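You operate a simulated robot arm through the tools that you are given. There is no shell and no other tool. Be economical: measure what you need, move in short steps, check, and stop when the job is done.

Carry out the task below with a simulated robot arm. There is one attempt and no reset: what you move stays moved.

TASK
Cancel STORE, pull zoom and shape down, and centre both blue knobs.
Fine: One press of STORE cancels it; the other faders and buttons stay.

It is judged by the outcome, as a careful person would: the job done as asked, and still so three seconds after it is handed in. It fails if anything else is knocked over, pushed out of place, dropped, spilled or broken.

THE ROBOT
A 7-joint arm with a two-finger parallel gripper, fixed in place. Base frame: the origin is at the foot of the arm, x ahead of it, y to its left, z up; the work surface is at about z = 84. Readings come in cm, rad, newtons and seconds.
With the tool pointing down near the work surface it reaches from about 30 to 70 cm from the base axis. Its first joint turns from -1.152 to 1.152 rad. Payload 1.57 kg.
Tool frame: the origin (TCP) lies between the finger pads and is the grasp point; the fingertips stand 3 cm ahead of it; z points along the fingers, y is the line along which they close. Largest opening 11 cm; finger width 2.4, thickness 1.2; the body of the gripper, 4.8 by 11.2 cm, starts 7.8 cm behind the TCP.
Orientation is that of the tool frame in the base frame, as a unit quaternion [x, y, z, w]. With the fingers straight down and closing along the base's y, the tool's x points along the base's -x, its y along +y and its z along -z.

THE INTERFACE
- The arm moves only by the tool jog_arm. Its argument "series" is a list of rows, each a list of 6 numbers: the shift along the tool's x, y, z in units of 400 mm (1.0 is 400 mm), then the turn, a rotation vector about the tool's x, y, z in units of 90 degrees (1.0 is 90 degrees). In form: [[x, y, z, ax, ay, az], ...]. A call has 1 to 12 rows; each row is the pose to reach, as a shift and turn from the pose commanded when the call began, along the tool's axes at that moment. "claw" is the gripper command, from -1 (shut) to 1 (fully open), values between in proportion, set as the call begins (left out, the last holds). A call with a number of a shift or a turn outside -1 to 1 is refused whole. Rows are played at 5 a second. More than 5 cm and 0.15 rad between two rows, or a gripper value outside its range, and nothing of the call is played. A pose out of reach is approached as far as the arm can. The call stops where the force on the tool passes 40 N (or 10 N more than at its start, if that is more) or the arm is blocked; 0.2 s more then pass. Each finger travels about 10.8 cm/s and halts on what it meets, pressing with about 26 N; the grip force reading is that of the motor and also rises with nothing between the fingers. The clock runs only during rows and for 0.2 s after the last one: add rows that repeat a pose to give the fingers time. The reply holds the time, the measured pose of the TCP, the force on the tool along the base axes, the opening and the grip force, in the units named above and with some noise.
- Cameras (640 x 400 px; columns grow to the right, rows downward): "scene" is fixed at [17.55, -41.31, 139.42]; the picture's right is [0.60, -0.80, 0.00], its down [-0.55, -0.41, -0.73] and it looks along [0.58, 0.43, -0.69] (base axes); focal length 270 px, centre (320, 200). "wrist" rides on the gripper at [7, 1.6, -14.1] in the tool frame; the picture's right is [-0.23, 0.97, 0.00], its down [-0.86, -0.20, -0.48] and it looks along [-0.47, -0.11, 0.88] (tool axes); focal length 222 px, centre (320, 200). There is no depth. A picture from a camera that has moved, and an enlarged one, comes with that camera's place and axes in the base frame and with its lens.
- grab_frame(camera): a new picture of that camera. No time passes.
- enlarge(camera, box): a new picture of the part [left, top, right, bottom] of that camera's present view, enlarged. No time passes.
- sign_off(): hands the job in; it is judged then, once.

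Work in short steps. Places have to be worked out from the pictures, the camera data and where the tool is seen: move nearer, look again, correct. Check each grasp and each placing, and mend what went wrong. You have 120 turns and 68 pictures in all, those below and enlarged ones among them. Open the gripper and draw the arm clear of the work before you hand the job in, unless the task says otherwise; then end with one line.

The tools are called after "Call:" as name(argument=value, ...) on one line, values as JSON. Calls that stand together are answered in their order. jog_arm: Moves the arm, as the interface text tells. Its arguments: {"type":"object","properties":{"series":{"type":"array","items":{"type":"array","items":{"type":"number"}}},"claw":{"type":"number"}},"required":["series"]} The other tools are called the same way: grab_frame (camera) takes a picture; enlarge (camera, box) takes an enlarged picture of a part of a camera's view; sign_off () hands the job in.

At the start:

```text
time: 0.0
eef_pos: [41.24, 2.63, 113.44]
orientation: [-0.001, 1.0, 0.0, 0.0]
force: [0.1, -0.6, 0.4]
grip_width: 11.01
gripper_force: 0.0
```

scene: 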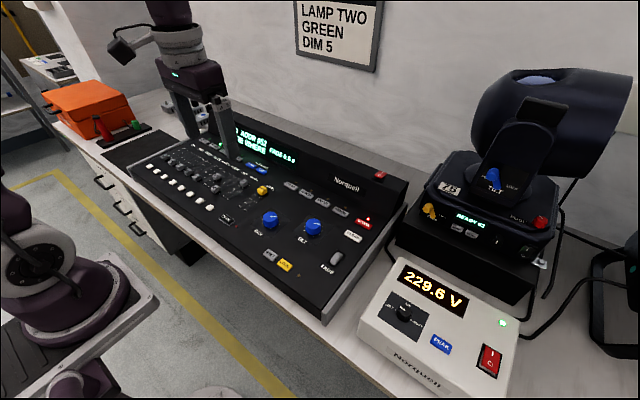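
wrist: 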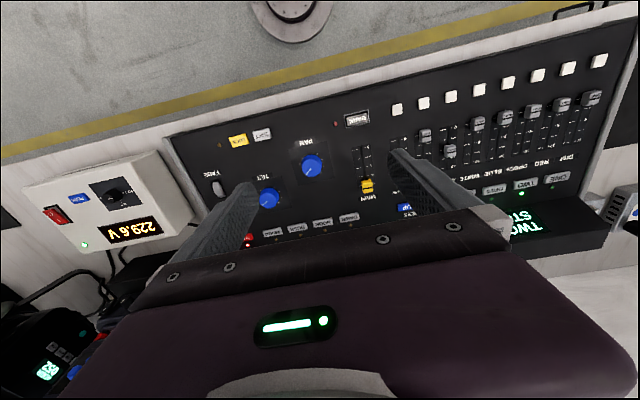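

The console lies below the gripper; I need to read labels and states. I'll enlarge the console in both cameras.

Call:
enlarge(camera="scene", box=[130, 120, 290, 220])

Call:
enlarge(camera="scene", box=[220, 160, 400, 290])

Call:
enlarge(camera="wrist", box=[380, 40, 620, 220])

Call:
enlarge(camera="wrist", box=[200, 100, 440, 250])

```text
4.00 times, centred on (210, 170) of scene
camera zoom: at [17.55, -41.31, 139.42], right [0.6, -0.8, 0.0], down [-0.55, -0.41, -0.73], along [0.58, 0.43, -0.69], focal length 1078 px, centre (760, 320)
```

zoom: 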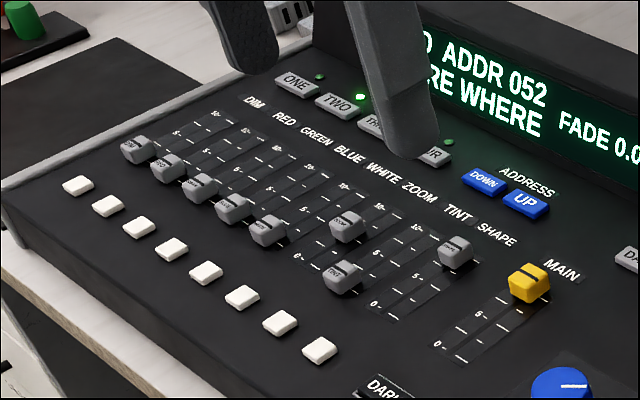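

```text
3.08 times, centred on (310, 225) of scene
camera zoom: at [17.55, -41.31, 139.42], right [0.6, -0.8, 0.0], down [-0.55, -0.41, -0.73], along [0.58, 0.43, -0.69], focal length 829 px, centre (351, 123)
```

zoom: 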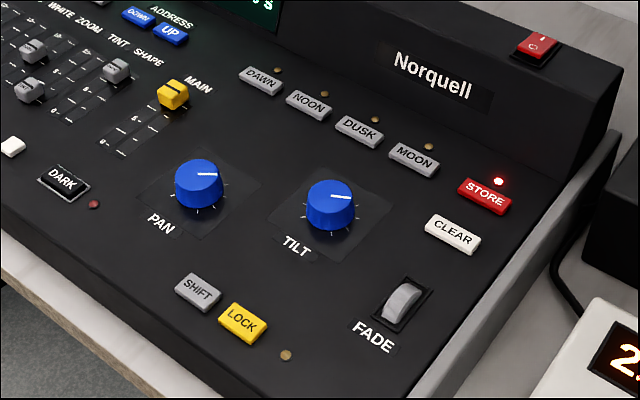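

```text
2.22 times, centred on (500, 130) of wrist
camera zoom: at [34.34, 4.33, 127.47], right [0.23, 0.97, 0.0], down [0.86, -0.2, 0.48], along [0.47, -0.11, -0.88], focal length 494 px, centre (-80, 356)
```

zoom: 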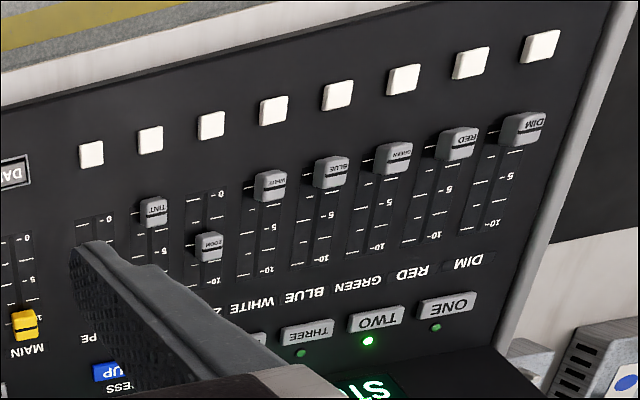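

```text
2.67 times, centred on (320, 175) of wrist
camera zoom: at [34.34, 4.33, 127.47], right [0.23, 0.97, 0.0], down [0.86, -0.2, 0.48], along [0.47, -0.11, -0.88], focal length 592 px, centre (320, 267)
```

zoom: 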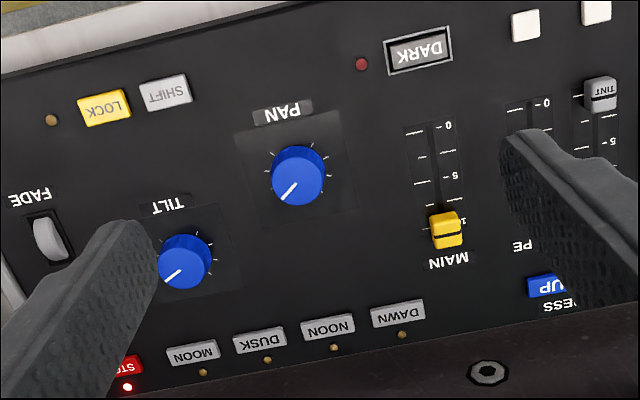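

Triangulating from the two views puts the panel caps at about z≈84.5, STORE near (63, -22), ZOOM (52, 26), SHAPE (55.5, 16.7), with the faders running along x and "down" being toward -x. I'll shut the gripper and move above STORE at a safe height.

Call:
jog_arm(series=[[-0.068, -0.0775, 0.042, 0, 0, 0], [-0.136, -0.155, 0.084, 0, 0, 0], [-0.204, -0.2325, 0.126, 0, 0, 0], [-0.272, -0.31, 0.168, 0, 0, 0], [-0.34, -0.3875, 0.21, 0, 0, 0], [-0.408, -0.465, 0.252, 0, 0, 0], [-0.476, -0.5425, 0.294, 0, 0, 0], [-0.545, -0.62, 0.336, 0, 0, 0], [-0.545, -0.62, 0.336, 0, 0, 0]], claw=-1)

Call:
grab_frame(camera="wrist")

Call:
grab_frame(camera="scene")

```text
time: 2.0
eef_pos: [63.33, -21.92, 99.67]
orientation: [0.0, 1.0, 0.0, -0.001]
force: [-0.3, -0.2, 0.0]
grip_width: 0.01
gripper_force: 21.4
```

```text
61 pictures are left
camera wrist: at [56.25, -20.4, 113.87], right [0.23, 0.97, 0.0], down [0.86, -0.2, 0.48], along [0.46, -0.11, -0.88], focal length 222 px, centre (320, 200)
```

wrist: 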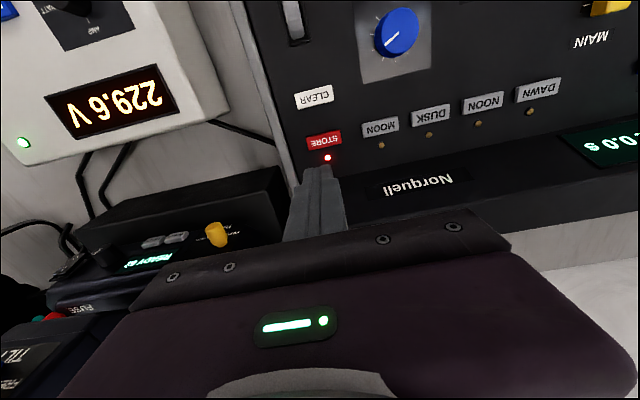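

```text
60 pictures are left
```

scene: 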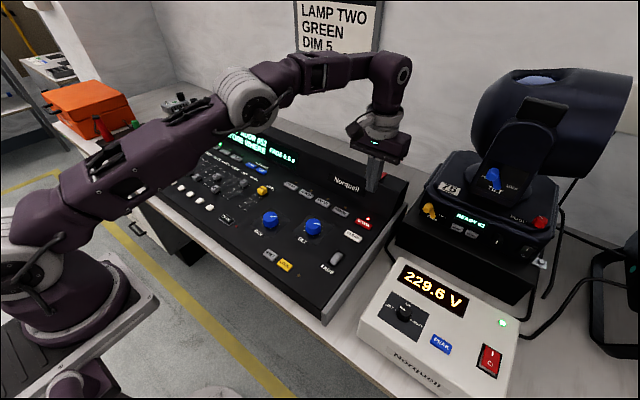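

STORE from this wrist view comes out near (62.9, -21.7), agreeing with the scene view. I'll descend above it to tip z≈87 and look.

Call:
jog_arm(series=[[0.01, 0.005, 0.1, 0, 0, 0], [0.01, 0.005, 0.2, 0, 0, 0], [0.01, 0.005, 0.24, 0, 0, 0], [0.01, 0.005, 0.24, 0, 0, 0]])

Call:
enlarge(camera="wrist", box=[220, 60, 420, 200])

Call:
enlarge(camera="scene", box=[310, 170, 410, 240])

```text
time: 3.0
eef_pos: [62.95, -21.89, 90.41]
orientation: [0.0, 1.0, 0.0, 0.0]
force: [0.8, 0.5, 0.0]
grip_width: 0.02
gripper_force: 21.5
```

```text
2.86 times, centred on (320, 130) of wrist
camera zoom: at [55.85, -20.17, 104.5], right [0.23, 0.97, 0.0], down [0.85, -0.2, 0.48], along [0.47, -0.11, -0.88], focal length 635 px, centre (320, 400)
```

zoom: 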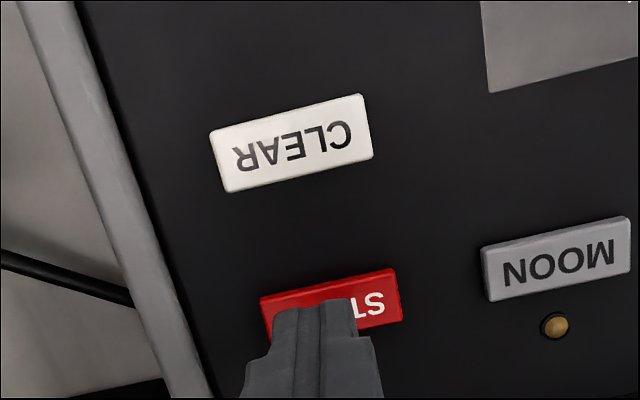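

```text
5.71 times, centred on (360, 205) of scene
camera zoom: at [17.55, -41.31, 139.42], right [0.6, -0.8, 0.0], down [-0.55, -0.41, -0.73], along [0.58, 0.43, -0.69], focal length 1540 px, centre (91, 171)
```

zoom: 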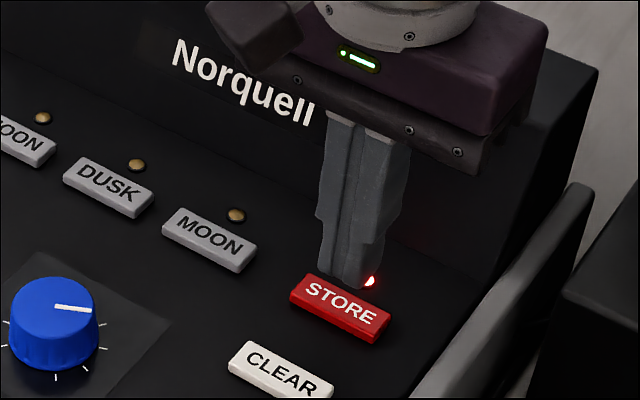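

The tip (z≈87.4) is centred over STORE, whose top is at about z 85–85.7. I'll lower gently and watch the force.

Call:
jog_arm(series=[[0.003, 0.007, 0.03, 0, 0, 0], [0.003, 0.007, 0.04, 0, 0, 0], [0.003, 0.007, 0.045, 0, 0, 0], [0.003, 0.007, 0.05, 0, 0, 0]])

Call:
enlarge(camera="scene", box=[310, 170, 410, 240])

```text
time: 4.0
eef_pos: [62.71, -21.75, 88.38]
orientation: [0.001, 1.0, 0.0, 0.0]
force: [-0.5, 0.3, 0.1]
grip_width: 0.03
gripper_force: 21.2
```

```text
5.71 times, centred on (360, 205) of scene
camera zoom: at [17.55, -41.31, 139.42], right [0.6, -0.8, 0.0], down [-0.55, -0.41, -0.73], along [0.58, 0.43, -0.69], focal length 1540 px, centre (91, 171)
```

zoom: 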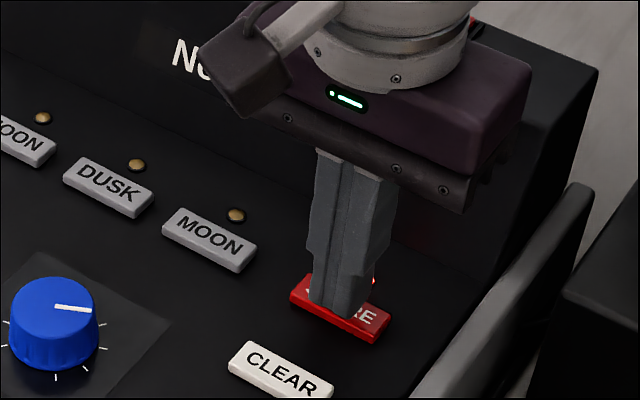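

The tip is at z≈85.4 just above STORE with no contact yet. I'll continue down in 1 mm steps.

Call:
jog_arm(series=[[-0.003, 0, 0.005, 0, 0, 0], [-0.003, 0, 0.01, 0, 0, 0], [-0.003, 0, 0.015, 0, 0, 0], [-0.003, 0, 0.018, 0, 0, 0]])

Call:
enlarge(camera="scene", box=[310, 170, 410, 240])

```text
time: 5.0
eef_pos: [62.75, -21.59, 87.64]
orientation: [0.0, 1.0, -0.001, 0.0]
force: [0.3, -1.0, 1.2]
grip_width: 0.02
gripper_force: 20.8
```

```text
5.71 times, centred on (360, 205) of scene
camera zoom: at [17.55, -41.3, 139.42], right [0.6, -0.8, 0.0], down [-0.55, -0.41, -0.73], along [0.58, 0.43, -0.69], focal length 1540 px, centre (91, 171)
```

zoom: 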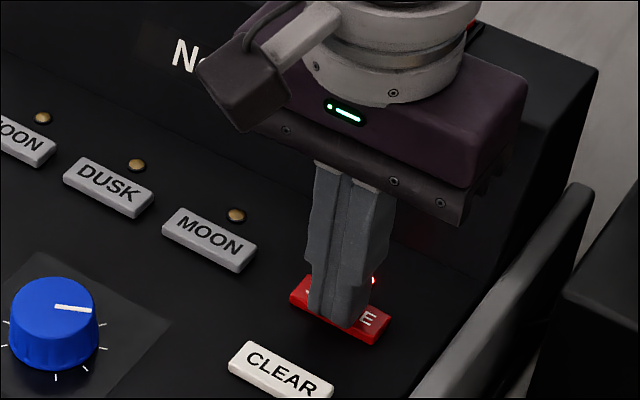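

Light contact (1.2 N) at tip z≈84.6; STORE's lamp is still lit. Press on a few millimetres.

Call:
jog_arm(series=[[0, 0, 0.004, 0, 0, 0], [0, 0, 0.008, 0, 0, 0], [0, 0, 0.01, 0, 0, 0]])

Call:
enlarge(camera="scene", box=[310, 170, 410, 240])

```text
time: 5.8
eef_pos: [62.79, -21.61, 87.3]
orientation: [0.0, 1.0, 0.0, 0.0]
force: [-4.2, 1.9, 11.8]
grip_width: 0.0
gripper_force: 21.5
```

```text
5.71 times, centred on (360, 205) of scene
camera zoom: at [17.52, -41.29, 139.42], right [0.6, -0.8, 0.0], down [-0.55, -0.41, -0.73], along [0.58, 0.43, -0.69], focal length 1540 px, centre (91, 171)
```

zoom: 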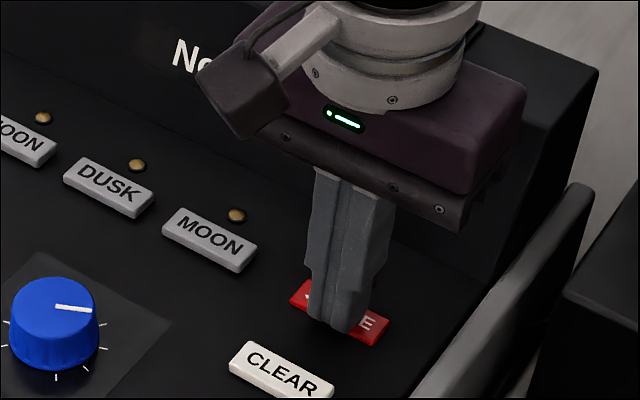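

Force rose to 11.8 N and STORE's lamp seems gone. I'll lift off and check.

Call:
jog_arm(series=[[0, 0, -0.05, 0, 0, 0], [0, 0, -0.15, 0, 0, 0], [0, 0, -0.25, 0, 0, 0], [0, 0, -0.25, 0, 0, 0]])

Call:
enlarge(camera="scene", box=[220, 160, 400, 290])

```text
time: 6.8
eef_pos: [62.85, -21.55, 97.53]
orientation: [0.0, 1.0, 0.0, 0.0]
force: [-0.9, 0.1, -0.8]
grip_width: 0.0
gripper_force: 21.1
```

```text
3.08 times, centred on (310, 225) of scene
camera zoom: at [17.55, -41.31, 139.42], right [0.6, -0.8, 0.0], down [-0.55, -0.41, -0.73], along [0.58, 0.43, -0.69], focal length 829 px, centre (351, 123)
```

zoom: 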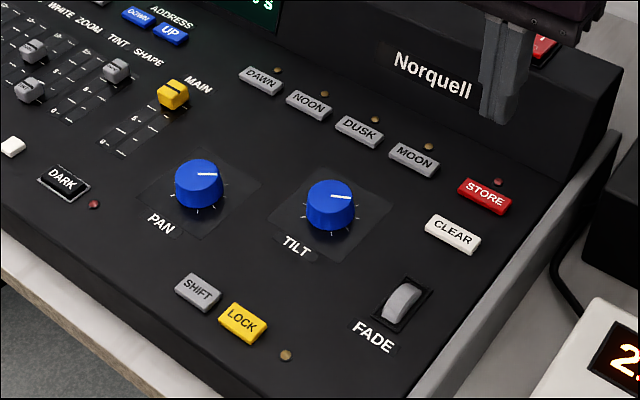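

STORE's lamp is off and DAWN–MOON, CLEAR are unchanged. Next I'll traverse to above the SHAPE fader, slightly beyond its cap.

Call:
jog_arm(series=[[0.011, 0.107, 0, 0, 0, 0], [0.021, 0.214, 0, 0, 0, 0], [0.032, 0.321, 0, 0, 0, 0], [0.043, 0.428, 0, 0, 0, 0], [0.053, 0.535, 0, 0, 0, 0], [0.064, 0.642, 0, 0, 0, 0], [0.075, 0.749, 0, 0, 0, 0], [0.085, 0.856, 0, 0, 0, 0], [0.096, 0.963, 0, 0, 0, 0], [0.096, 0.963, 0, 0, 0, 0]])

Call:
grab_frame(camera="wrist")

Call:
enlarge(camera="scene", box=[130, 120, 290, 220])

```text
time: 9.0
eef_pos: [59.03, 17.17, 97.34]
orientation: [-0.001, 1.0, 0.0, 0.0]
force: [0.5, -0.4, -0.4]
grip_width: 0.0
gripper_force: 21.7
```

```text
53 pictures are left
camera wrist: at [51.97, 18.77, 111.44], right [0.23, 0.97, 0.0], down [0.86, -0.2, 0.48], along [0.47, -0.11, -0.88], focal length 222 px, centre (320, 200)
```

wrist: 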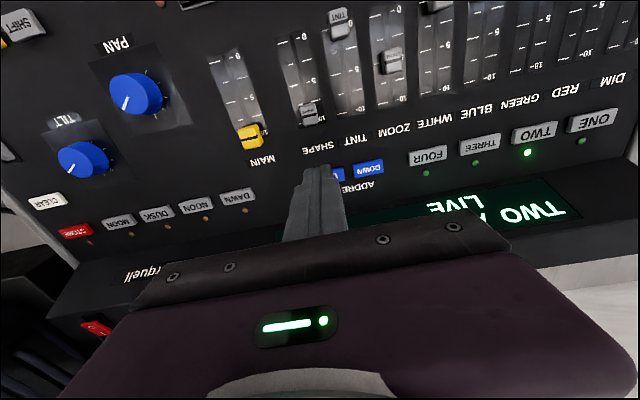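

```text
4.00 times, centred on (210, 170) of scene
camera zoom: at [17.55, -41.3, 139.42], right [0.6, -0.8, 0.0], down [-0.55, -0.41, -0.73], along [0.58, 0.43, -0.69], focal length 1078 px, centre (760, 320)
```

zoom: 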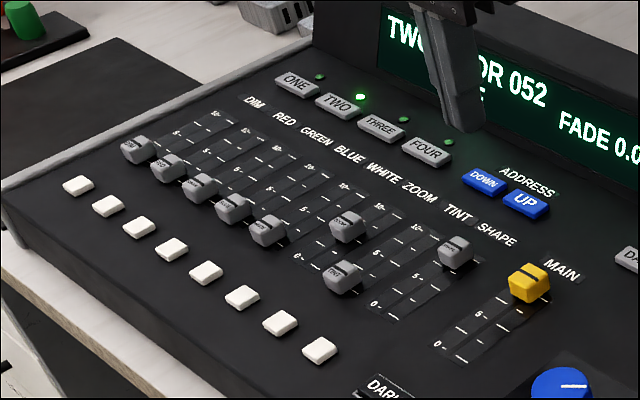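

SHAPE's cap comes out at (54.9, 16.8), UP is ~5 cm further out. I'll descend just beyond the cap, at x≈58.6, tip to z≈85.

Call:
jog_arm(series=[[0.01, -0.008, 0.1, 0, 0, 0], [0.01, -0.008, 0.19, 0, 0, 0], [0.01, -0.008, 0.22, 0, 0, 0], [0.01, -0.008, 0.233, 0, 0, 0], [0.01, -0.008, 0.233, 0, 0, 0]])

Call:
enlarge(camera="wrist", box=[200, 0, 440, 180])

Call:
enlarge(camera="scene", box=[180, 130, 290, 210])

```text
time: 10.2
eef_pos: [58.67, 16.62, 87.79]
orientation: [0.001, 1.0, 0.0, -0.001]
force: [0.3, -0.2, -0.6]
grip_width: 0.0
gripper_force: 21.3
```

```text
2.22 times, centred on (320, 90) of wrist
camera zoom: at [51.59, 18.27, 101.95], right [0.23, 0.97, 0.0], down [0.85, -0.2, 0.48], along [0.47, -0.11, -0.88], focal length 494 px, centre (320, 444)
```

zoom: 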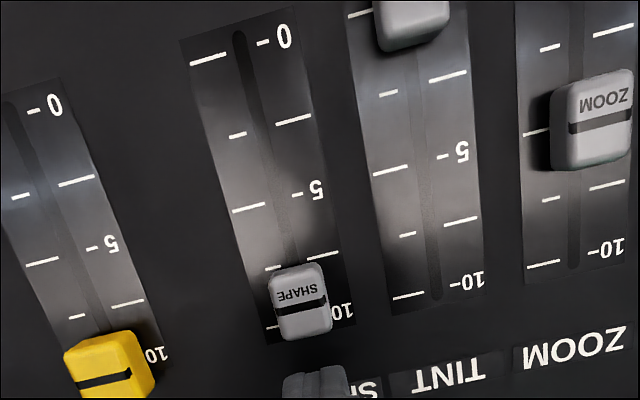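

```text
5.00 times, centred on (235, 170) of scene
camera zoom: at [17.55, -41.31, 139.42], right [0.6, -0.8, 0.0], down [-0.55, -0.41, -0.73], along [0.58, 0.43, -0.69], focal length 1347 px, centre (745, 350)
```

zoom: 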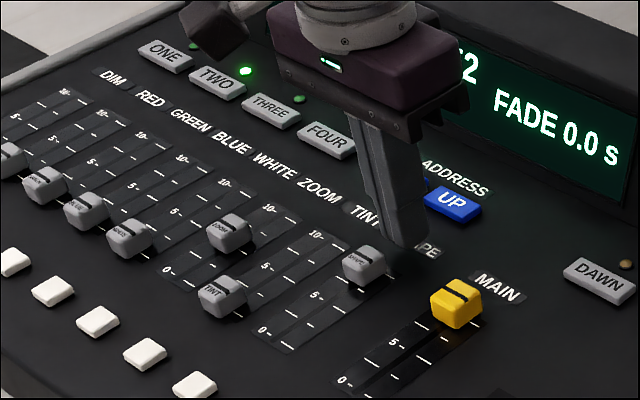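

The fingertip stands right beyond SHAPE's cap with nothing else in the way; scale zero is at x≈48. I'll lower 3 mm and sweep toward -x most of the way.

Call:
jog_arm(series=[[0, 0.005, 0.007, 0, 0, 0], [0.02, 0.005, 0.007, 0, 0, 0], [0.04, 0.005, 0.007, 0, 0, 0], [0.06, 0.005, 0.007, 0, 0, 0], [0.08, 0.005, 0.007, 0, 0, 0], [0.1, 0.005, 0.007, 0, 0, 0], [0.12, 0.005, 0.007, 0, 0, 0], [0.14, 0.005, 0.007, 0, 0, 0], [0.16, 0.005, 0.007, 0, 0, 0], [0.18, 0.005, 0.007, 0, 0, 0], [0.195, 0.005, 0.007, 0, 0, 0]])

Call:
enlarge(camera="wrist", box=[200, 0, 440, 180])

Call:
enlarge(camera="scene", box=[180, 130, 290, 210])

```text
time: 12.6
eef_pos: [50.72, 16.74, 87.51]
orientation: [0.0, 1.0, 0.0, 0.0]
force: [0.0, -0.2, 0.0]
grip_width: 0.0
gripper_force: 20.9
```

```text
2.22 times, centred on (320, 90) of wrist
camera zoom: at [43.76, 18.4, 101.69], right [0.23, 0.97, 0.0], down [0.86, -0.2, 0.48], along [0.47, -0.11, -0.88], focal length 494 px, centre (320, 444)
```

zoom: 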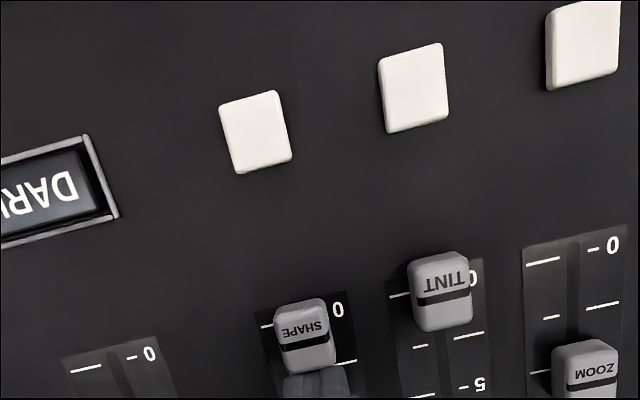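

```text
5.00 times, centred on (235, 170) of scene
camera zoom: at [17.55, -41.31, 139.42], right [0.6, -0.8, 0.0], down [-0.55, -0.41, -0.73], along [0.58, 0.43, -0.69], focal length 1347 px, centre (745, 350)
```

zoom: 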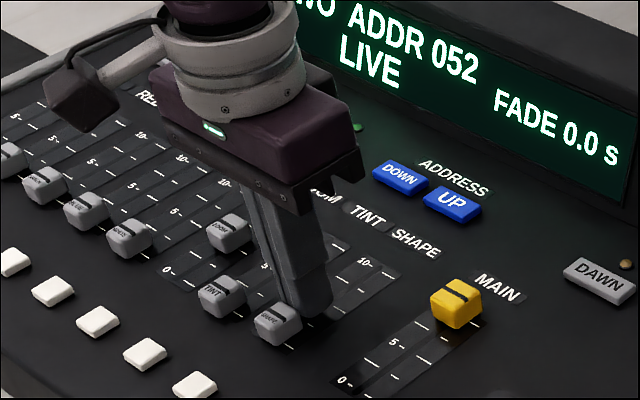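

The cap follows and is a bit short of 0 (TINT for reference). I'll push on in small steps until the end stop shows in the force.

Call:
jog_arm(series=[[0.008, 0, 0, 0, 0, 0], [0.015, 0, 0, 0, 0, 0], [0.019, 0, 0, 0, 0, 0], [0.022, 0, 0, 0, 0, 0], [0.025, 0, 0, 0, 0, 0]])

Call:
enlarge(camera="wrist", box=[200, 0, 440, 180])

```text
time: 13.8
eef_pos: [49.91, 16.78, 87.72]
orientation: [-0.001, 1.0, 0.0, 0.002]
force: [13.7, -2.7, 5.1]
grip_width: 0.01
gripper_force: 21.3
```

```text
2.22 times, centred on (320, 90) of wrist
camera zoom: at [42.82, 18.4, 101.72], right [0.23, 0.97, 0.0], down [0.85, -0.2, 0.48], along [0.47, -0.11, -0.88], focal length 494 px, centre (320, 444)
```

zoom: 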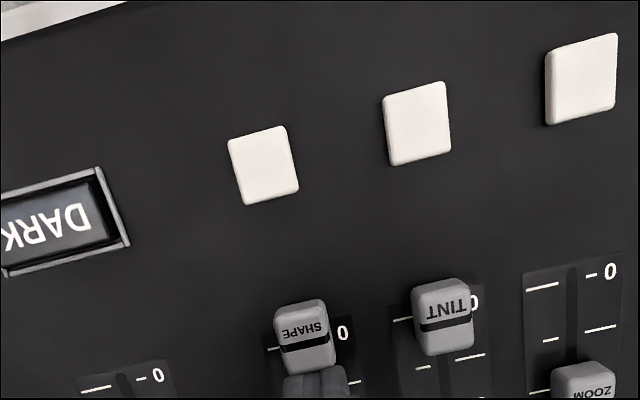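

SHAPE sits at its lower stop (13.7 N). I'll back off, lift, move over beyond ZOOM's cap (≈52.2, 26.0) and lower there.

Call:
jog_arm(series=[[-0.015, 0, 0, 0, 0, 0], [-0.02, 0, -0.1, 0, 0, 0], [-0.02, 0, -0.2, 0, 0, 0], [-0.09, 0.1, -0.2, 0, 0, 0], [-0.155, 0.18, -0.2, 0, 0, 0], [-0.155, 0.23, -0.2, 0, 0, 0], [-0.155, 0.23, -0.1, 0, 0, 0], [-0.155, 0.23, -0.04, 0, 0, 0], [-0.155, 0.23, -0.04, 0, 0, 0]])

Call:
enlarge(camera="wrist", box=[200, 0, 440, 180])

Call:
enlarge(camera="scene", box=[160, 130, 270, 210])

```text
time: 15.8
eef_pos: [55.72, 26.02, 89.09]
orientation: [0.0, 1.0, 0.0, 0.0]
force: [-0.7, -0.9, -0.5]
grip_width: 0.0
gripper_force: 21.3
```

```text
2.22 times, centred on (320, 90) of wrist
camera zoom: at [48.73, 27.56, 103.3], right [0.23, 0.97, 0.0], down [0.86, -0.2, 0.48], along [0.47, -0.11, -0.88], focal length 494 px, centre (320, 444)
```

zoom: 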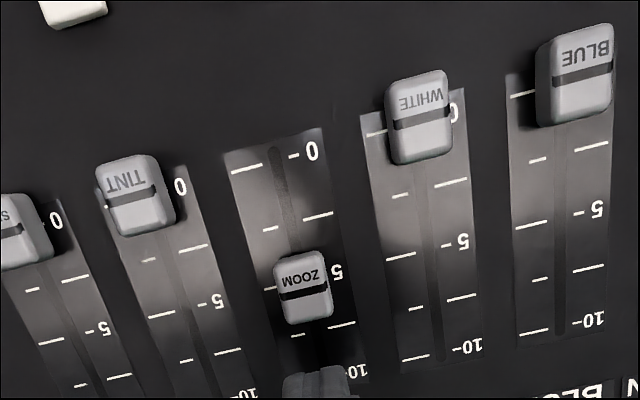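

```text
5.00 times, centred on (215, 170) of scene
camera zoom: at [17.55, -41.31, 139.42], right [0.6, -0.8, 0.0], down [-0.55, -0.41, -0.73], along [0.58, 0.43, -0.69], focal length 1347 px, centre (845, 350)
```

zoom: 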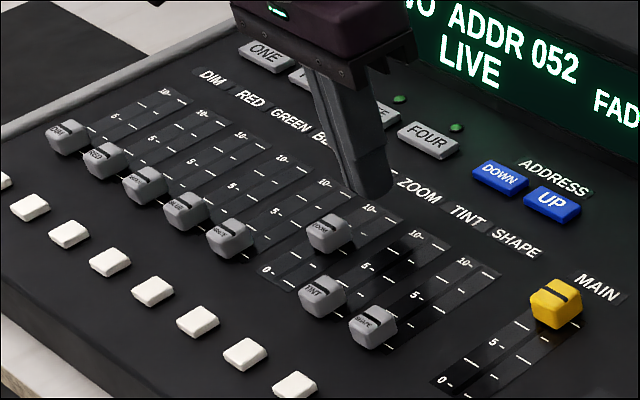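

ZOOM's cap is directly in front of the fingertip. I'll lower the last 1.5 cm and sweep -x to near zero, then on to the stop in small steps.

Call:
jog_arm(series=[[0, 0, 0.02, 0, 0, 0], [0, 0, 0.038, 0, 0, 0], [0.02, 0, 0.038, 0, 0, 0], [0.04, 0, 0.038, 0, 0, 0], [0.06, 0, 0.038, 0, 0, 0], [0.08, 0, 0.038, 0, 0, 0], [0.1, 0, 0.038, 0, 0, 0], [0.12, 0, 0.038, 0, 0, 0], [0.135, 0, 0.038, 0, 0, 0], [0.142, 0, 0.038, 0, 0, 0], [0.147, 0, 0.038, 0, 0, 0], [0.15, 0, 0.038, 0, 0, 0]])

Call:
enlarge(camera="wrist", box=[200, 0, 440, 180])

```text
time: 18.4
eef_pos: [49.97, 25.99, 87.76]
orientation: [0.0, 1.0, 0.001, 0.001]
force: [11.6, 2.0, -4.2]
grip_width: 0.0
gripper_force: 21.9
```

```text
2.22 times, centred on (320, 90) of wrist
camera zoom: at [42.91, 27.66, 101.83], right [0.23, 0.97, 0.0], down [0.85, -0.2, 0.48], along [0.47, -0.11, -0.88], focal length 494 px, centre (320, 444)
```

zoom: 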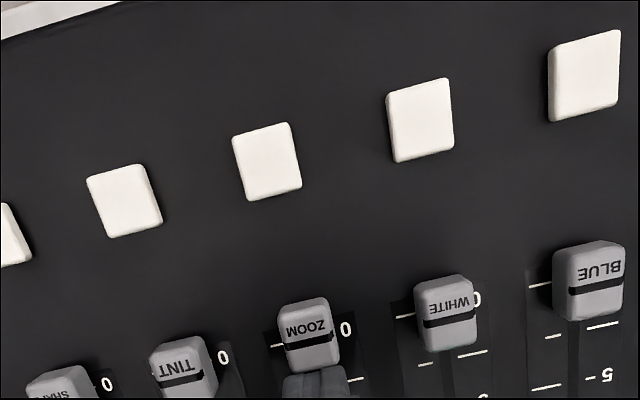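

ZOOM is at its stop, neighbours untouched. I'll back off, lift, and traverse to above PAN (≈49, -1).

Call:
jog_arm(series=[[-0.012, 0, 0, 0, 0, 0], [-0.012, 0, -0.1, 0, 0, 0], [-0.012, 0, -0.2, 0, 0, 0], [0, -0.08, -0.26, 0, 0, 0], [0.01, -0.18, -0.26, 0, 0, 0], [0.02, -0.28, -0.26, 0, 0, 0], [0.024, -0.38, -0.26, 0, 0, 0], [0.024, -0.48, -0.26, 0, 0, 0], [0.024, -0.58, -0.26, 0, 0, 0], [0.024, -0.675, -0.26, 0, 0, 0], [0.024, -0.675, -0.26, 0, 0, 0]])

Call:
jog_arm(series=[[0, 0, 0, 0, 0, 0], [0, 0, 0, 0, 0, 0], [0, 0, 0, 0, 0, 0]], claw=0.3)

Call:
grab_frame(camera="wrist")

Call:
grab_frame(camera="scene")

```text
time: 20.8
eef_pos: [49.01, -0.75, 98.21]
orientation: [-0.001, 1.0, 0.0, 0.0]
force: [-0.5, 0.3, -0.8]
grip_width: 0.02
gripper_force: 21.3
```

```text
time: 21.6
eef_pos: [48.9, -0.68, 98.24]
orientation: [0.0, 1.0, 0.0, 0.0]
force: [0.1, -0.8, 0.2]
grip_width: 7.17
gripper_force: 0.0
```

```text
43 pictures are left
camera wrist: at [41.89, 0.96, 112.27], right [0.23, 0.97, 0.0], down [0.86, -0.2, 0.48], along [0.47, -0.11, -0.88], focal length 222 px, centre (320, 200)
```

wrist: 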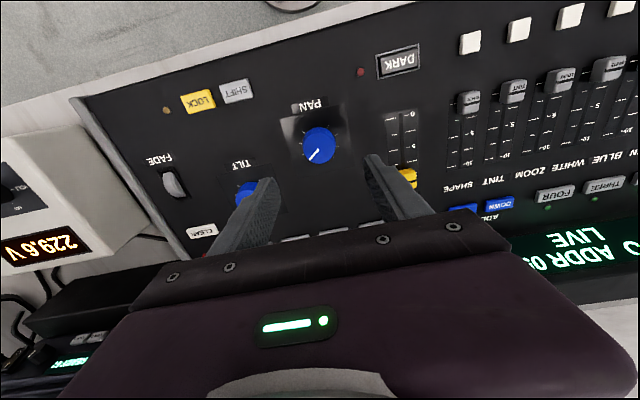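

```text
42 pictures are left
```

scene: 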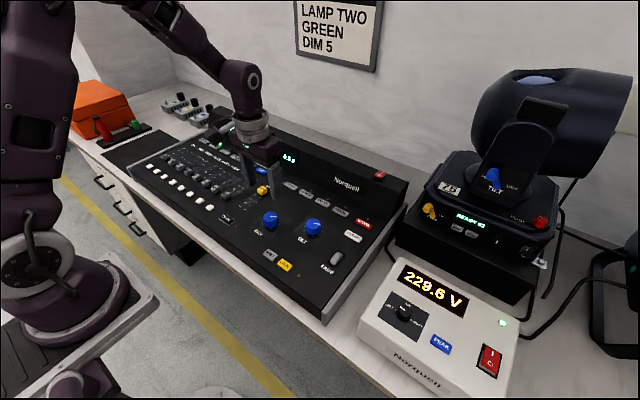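

Gripper is open 7 cm over the console. I need a close look at the PAN knob for its position, pointer angle and scale.

Call:
enlarge(camera="wrist", box=[270, 90, 370, 190])

Call:
enlarge(camera="scene", box=[240, 190, 340, 260])

```text
4.00 times, centred on (320, 140) of wrist
camera zoom: at [41.89, 0.96, 112.27], right [0.23, 0.97, 0.0], down [0.86, -0.2, 0.48], along [0.47, -0.11, -0.88], focal length 888 px, centre (320, 440)
```

zoom: 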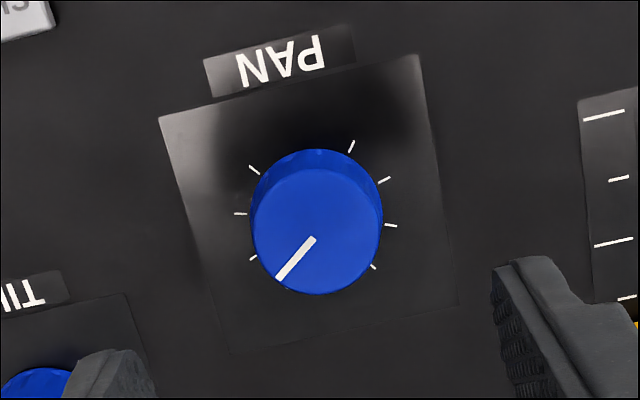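

```text
5.71 times, centred on (290, 225) of scene
camera zoom: at [17.55, -41.31, 139.42], right [0.6, -0.8, 0.0], down [-0.55, -0.41, -0.73], along [0.58, 0.43, -0.69], focal length 1540 px, centre (491, 57)
```

zoom: 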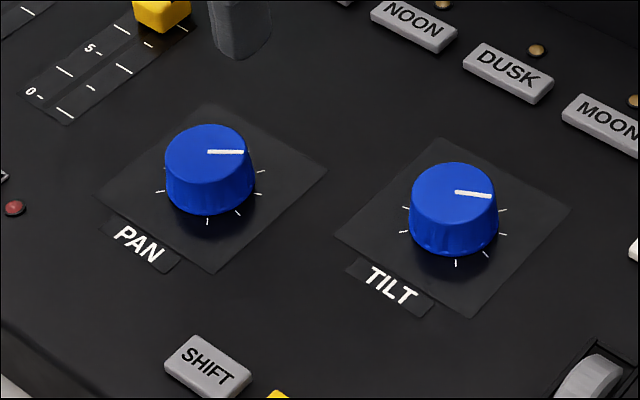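

The ticks lie symmetrically at ±36°, ±72°… about the +x direction, so centre is straight away from the operator; PAN's axis is near (49.25, -0.87) and its pointer is ~54° clockwise. I'll centre above it, pre-turn the gripper +27°, and lower partway.

Call:
jog_arm(series=[[-0.009, -0.005, 0.03, 0, 0, 0.075], [-0.009, -0.005, 0.06, 0, 0, 0.15], [-0.009, -0.005, 0.1, 0, 0, 0.225], [-0.009, -0.005, 0.13, 0, 0, 0.3], [-0.009, -0.005, 0.13, 0, 0, 0.3]])

Call:
grab_frame(camera="wrist")

Call:
enlarge(camera="scene", box=[220, 170, 340, 250])

```text
time: 22.8
eef_pos: [49.39, -1.19, 92.91]
orientation: [0.235, 0.972, 0.0, 0.0]
force: [0.0, -0.3, -0.3]
grip_width: 7.13
gripper_force: 0.1
```

```text
39 pictures are left
camera wrist: at [43.94, 3.42, 107.04], right [0.65, 0.76, 0.0], down [0.67, -0.57, 0.48], along [0.37, -0.31, -0.88], focal length 222 px, centre (320, 200)
```

wrist: 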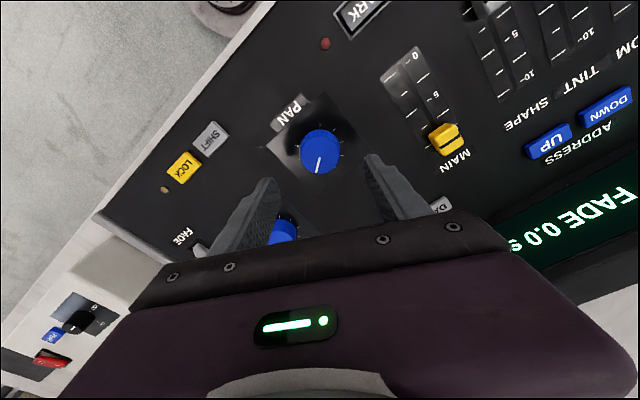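

```text
5.00 times, centred on (280, 210) of scene
camera zoom: at [17.55, -41.31, 139.42], right [0.6, -0.8, 0.0], down [-0.55, -0.41, -0.73], along [0.58, 0.43, -0.69], focal length 1347 px, centre (520, 150)
```

zoom: 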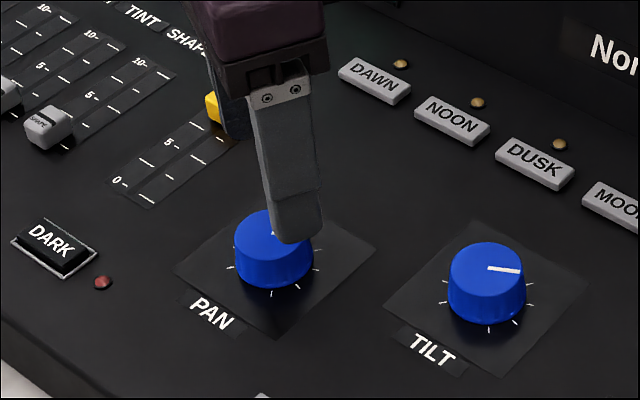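

PAN's axis reads ~(48.95, -0.8), TCP is slightly off. I'll correct, and lower with the fingers straddling the knob to tip z≈84.5.

Call:
jog_arm(series=[[0.011, 0.004, 0.04, 0, 0, 0], [0.011, 0.004, 0.08, 0, 0, 0], [0.011, 0.004, 0.11, 0, 0, 0], [0.011, 0.004, 0.125, 0, 0, 0], [0.011, 0.004, 0.135, 0, 0, 0], [0.011, 0.004, 0.135, 0, 0, 0]])

Call:
grab_frame(camera="wrist")

Call:
enlarge(camera="scene", box=[220, 170, 340, 250])

```text
time: 24.2
eef_pos: [49.04, -0.88, 87.48]
orientation: [0.234, 0.972, 0.0, -0.001]
force: [-0.3, 0.9, 0.2]
grip_width: 7.17
gripper_force: 0.1
```

```text
37 pictures are left
camera wrist: at [43.46, 3.8, 101.58], right [0.64, 0.76, 0.0], down [0.67, -0.57, 0.48], along [0.37, -0.31, -0.88], focal length 222 px, centre (320, 200)
```

wrist: 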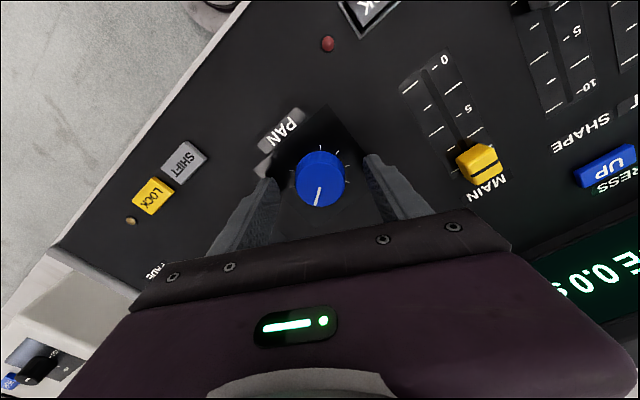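

```text
5.00 times, centred on (280, 210) of scene
camera zoom: at [17.55, -41.31, 139.42], right [0.6, -0.8, 0.0], down [-0.55, -0.41, -0.73], along [0.58, 0.43, -0.69], focal length 1347 px, centre (520, 150)
```

zoom: 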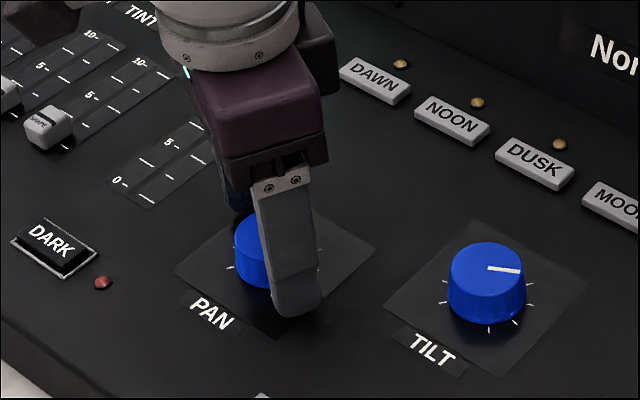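

The fingers straddle PAN with no contact. I'll close on it.

Call:
jog_arm(series=[[0.004, 0, 0, 0, 0, 0], [0.004, 0, 0, 0, 0, 0], [0.004, 0, 0, 0, 0, 0], [0.004, 0, 0, 0, 0, 0]], claw=-1)

Call:
enlarge(camera="wrist", box=[260, 110, 380, 230])

```text
time: 25.2
eef_pos: [48.97, -0.72, 87.52]
orientation: [0.233, 0.972, -0.001, 0.001]
force: [8.6, 1.6, -8.3]
grip_width: 4.05
gripper_force: 44.8
```

```text
3.33 times, centred on (320, 170) of wrist
camera zoom: at [43.38, 3.84, 101.58], right [0.64, 0.76, 0.0], down [0.67, -0.57, 0.48], along [0.37, -0.31, -0.88], focal length 740 px, centre (320, 300)
```

zoom: 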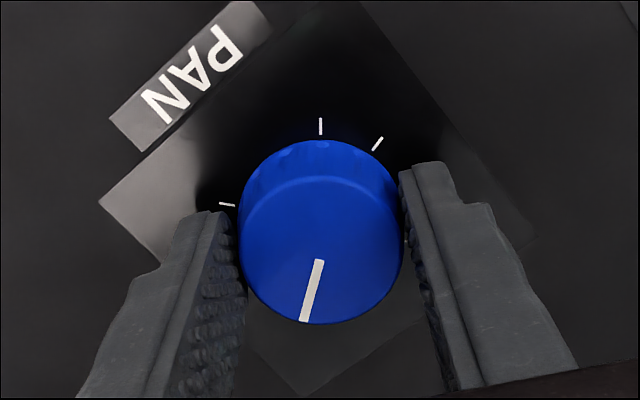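

PAN is held (4.05 cm) and its pointer reads 53.5° clockwise. I'll turn the gripper counter-clockwise by 54° in small rows.

Call:
jog_arm(series=[[0, 0, 0, 0, 0, -0.07], [0, 0, 0, 0, 0, -0.14], [0, 0, 0, 0, 0, -0.21], [0, 0, 0, 0, 0, -0.28], [0, 0, 0, 0, 0, -0.35], [0, 0, 0, 0, 0, -0.42], [0, 0, 0, 0, 0, -0.49], [0, 0, 0, 0, 0, -0.55], [0, 0, 0, 0, 0, -0.597], [0, 0, 0, 0, 0, -0.597]])

Call:
enlarge(camera="wrist", box=[260, 110, 380, 230])

Call:
enlarge(camera="scene", box=[220, 170, 340, 250])

```text
time: 27.4
eef_pos: [48.89, -0.88, 87.41]
orientation: [-0.231, 0.973, 0.0, 0.001]
force: [12.3, -5.5, 15.1]
grip_width: 4.1
gripper_force: 44.8
```

```text
3.33 times, centred on (320, 170) of wrist
camera zoom: at [41.89, -2.53, 101.58], right [-0.24, 0.97, 0.0], down [0.85, 0.21, 0.48], along [0.47, 0.11, -0.88], focal length 740 px, centre (320, 300)
```

zoom: 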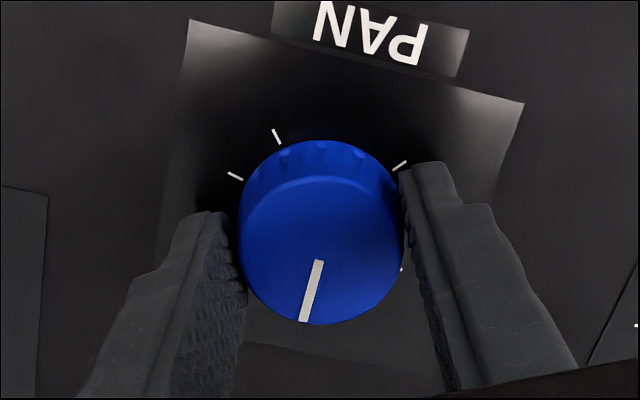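

```text
5.00 times, centred on (280, 210) of scene
camera zoom: at [17.56, -41.32, 139.41], right [0.6, -0.8, 0.0], down [-0.55, -0.41, -0.73], along [0.58, 0.43, -0.69], focal length 1347 px, centre (520, 150)
```

zoom: 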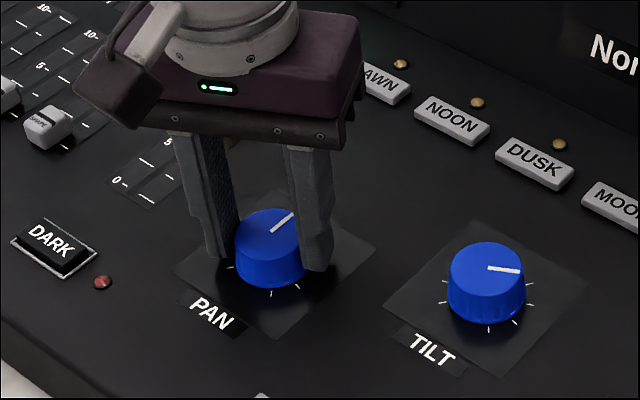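

The pointer now lies along +x within about 1°. I'll open, hold still, and lift off.

Call:
jog_arm(series=[[0, 0, 0, 0, 0, 0], [0, 0, 0, 0, 0, 0], [0, 0, 0, 0, 0, 0]], claw=0.3)

Call:
jog_arm(series=[[0, 0, -0.06, 0, 0, 0], [0, 0, -0.15, 0, 0, 0], [0, 0, -0.25, 0, 0, 0], [0, 0, -0.27, 0, 0, 0], [0, 0, -0.27, 0, 0, 0]])

Call:
enlarge(camera="wrist", box=[240, 60, 400, 190])

Call:
enlarge(camera="scene", box=[240, 190, 340, 260])

```text
time: 28.2
eef_pos: [48.72, -0.85, 87.44]
orientation: [-0.231, 0.973, -0.001, -0.001]
force: [-0.1, 0.4, 0.1]
grip_width: 7.14
gripper_force: 0.1
```

```text
time: 29.4
eef_pos: [48.7, -0.82, 98.23]
orientation: [-0.231, 0.973, 0.0, -0.001]
force: [0.0, 0.0, 0.1]
grip_width: 7.15
gripper_force: 0.1
```

```text
3.08 times, centred on (320, 125) of wrist
camera zoom: at [41.77, -2.36, 112.37], right [-0.24, 0.97, 0.0], down [0.85, 0.21, 0.48], along [0.47, 0.11, -0.88], focal length 684 px, centre (320, 431)
```

zoom: 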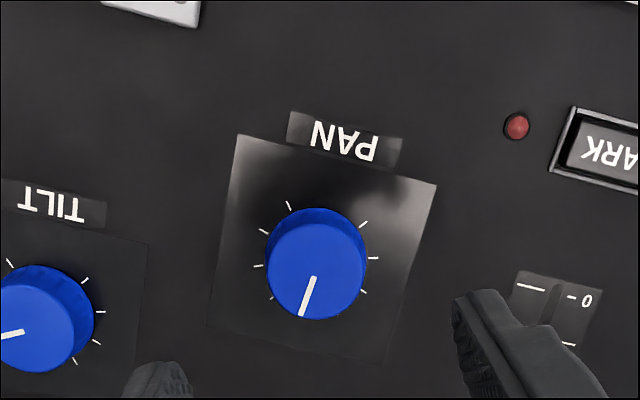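

```text
5.71 times, centred on (290, 225) of scene
camera zoom: at [17.55, -41.31, 139.42], right [0.6, -0.8, 0.0], down [-0.55, -0.41, -0.73], along [0.58, 0.43, -0.69], focal length 1540 px, centre (491, 57)
```

zoom: 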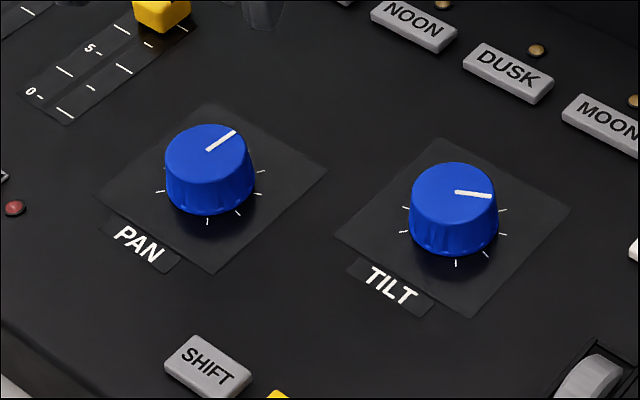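

PAN is near centre, perhaps a few degrees short. I'll zoom tighter on it to measure.

Call:
enlarge(camera="wrist", box=[290, 90, 350, 150])

Call:
enlarge(camera="scene", box=[250, 200, 300, 240])

```text
6.67 times, centred on (320, 120) of wrist
camera zoom: at [41.77, -2.36, 112.37], right [-0.24, 0.97, 0.0], down [0.85, 0.21, 0.48], along [0.47, 0.11, -0.88], focal length 1481 px, centre (320, 733)
```

zoom: 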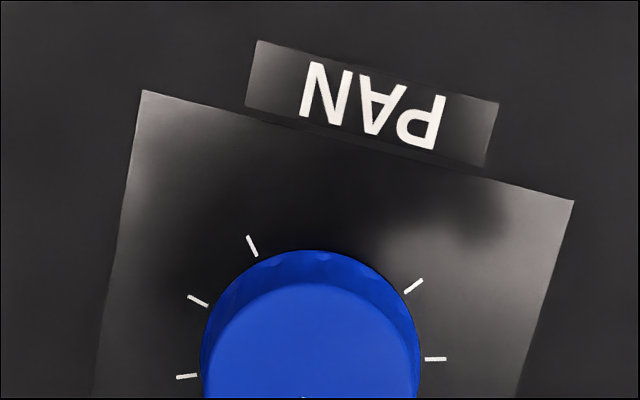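

```text
10.00 times, centred on (275, 220) of scene
camera zoom: at [17.55, -41.31, 139.42], right [0.6, -0.8, 0.0], down [-0.55, -0.41, -0.73], along [0.58, 0.43, -0.69], focal length 2695 px, centre (770, 0)
```

zoom: 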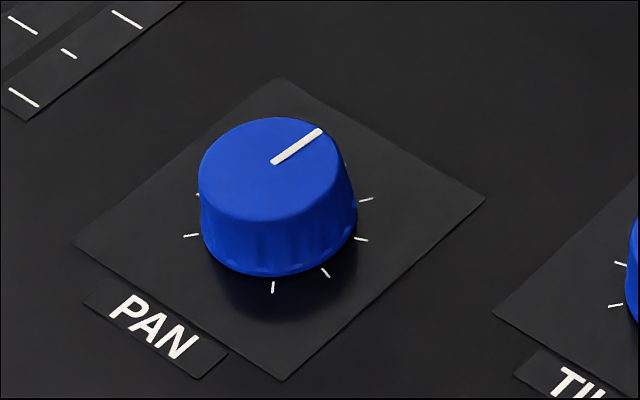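

The scene gives about 7° clockwise residual; I'll get one more wrist zoom covering the pointer and plate edges.

Call:
enlarge(camera="wrist", box=[275, 95, 365, 185])

```text
4.44 times, centred on (320, 140) of wrist
camera zoom: at [41.77, -2.36, 112.37], right [-0.24, 0.97, 0.0], down [0.85, 0.21, 0.48], along [0.47, 0.11, -0.88], focal length 987 px, centre (320, 467)
```

zoom: 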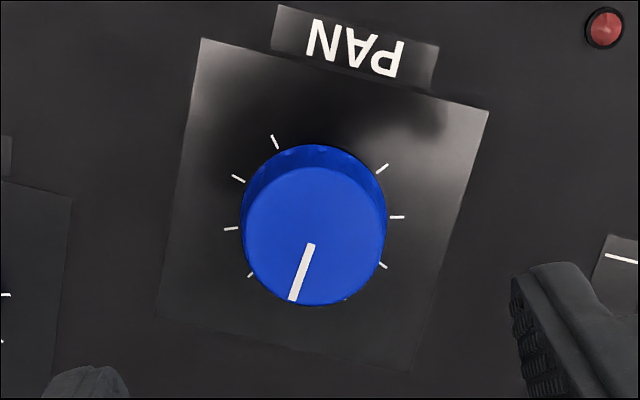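

Residual is ~6° clockwise. I'll go back down, re-grip, and turn another 6.5° counter-clockwise.

Call:
jog_arm(series=[[0, 0, 0.1, 0, 0, 0], [0, 0, 0.2, 0, 0, 0], [0, 0, 0.25, 0, 0, 0], [0, 0, 0.27, 0, 0, 0], [0, 0, 0.27, 0, 0, 0]])

Call:
jog_arm(series=[[0, 0, 0, 0, 0, 0], [0, 0, 0, 0, 0, 0], [0, 0, 0, 0, 0, 0], [0, 0, 0, 0, 0, -0.04], [0, 0, 0, 0, 0, -0.075], [0, 0, 0, 0, 0, -0.075]], claw=-1)

Call:
jog_arm(series=[[0, 0, 0, 0, 0, 0], [0, 0, 0, 0, 0, 0], [0, 0, 0, 0, 0, 0], [0, 0, -0.1, 0, 0, 0], [0, 0, -0.2, 0, 0, 0], [0, 0, -0.27, 0, 0, 0], [0, 0, -0.27, 0, 0, 0]], claw=0.3)

Call:
enlarge(camera="wrist", box=[275, 95, 365, 185])

Call:
enlarge(camera="scene", box=[250, 200, 300, 240])

```text
time: 30.6
eef_pos: [48.85, -0.68, 87.45]
orientation: [-0.232, 0.973, -0.001, 0.0]
force: [-0.3, -0.1, 0.5]
grip_width: 7.15
gripper_force: 0.1
```

```text
time: 31.9
eef_pos: [48.94, -0.83, 87.42]
orientation: [-0.286, 0.958, -0.001, 0.001]
force: [5.2, -3.6, -9.6]
grip_width: 4.04
gripper_force: 44.9
stopped in row 6: the force on the tool passed its limit (the readings are from after the stop); the commanded pose is now the measured one
```

```text
time: 33.5
eef_pos: [49.15, -0.83, 98.09]
orientation: [-0.287, 0.958, -0.001, 0.001]
force: [-0.5, 0.7, 0.2]
grip_width: 7.15
gripper_force: 0.2
```

```text
4.44 times, centred on (320, 140) of wrist
camera zoom: at [42.33, -3.3, 112.21], right [-0.34, 0.94, 0.0], down [0.82, 0.3, 0.48], along [0.45, 0.16, -0.88], focal length 987 px, centre (320, 467)
```

zoom: 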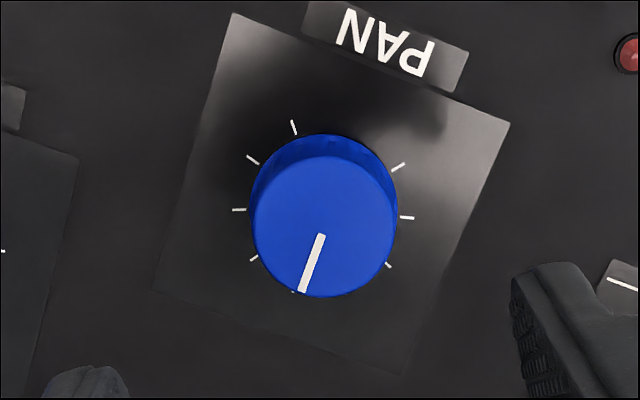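

```text
10.00 times, centred on (275, 220) of scene
camera zoom: at [17.55, -41.31, 139.42], right [0.6, -0.8, 0.0], down [-0.55, -0.41, -0.73], along [0.58, 0.43, -0.69], focal length 2695 px, centre (770, 0)
```

zoom: 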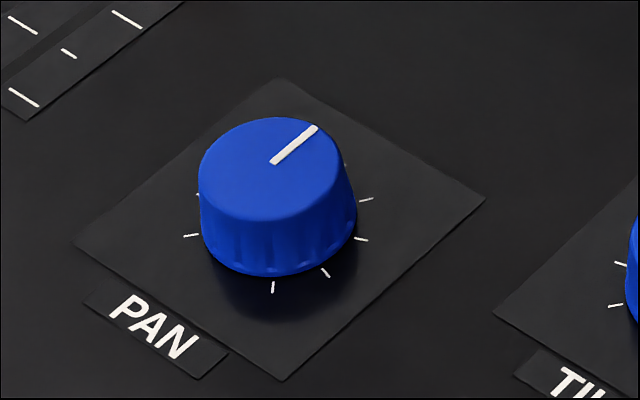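

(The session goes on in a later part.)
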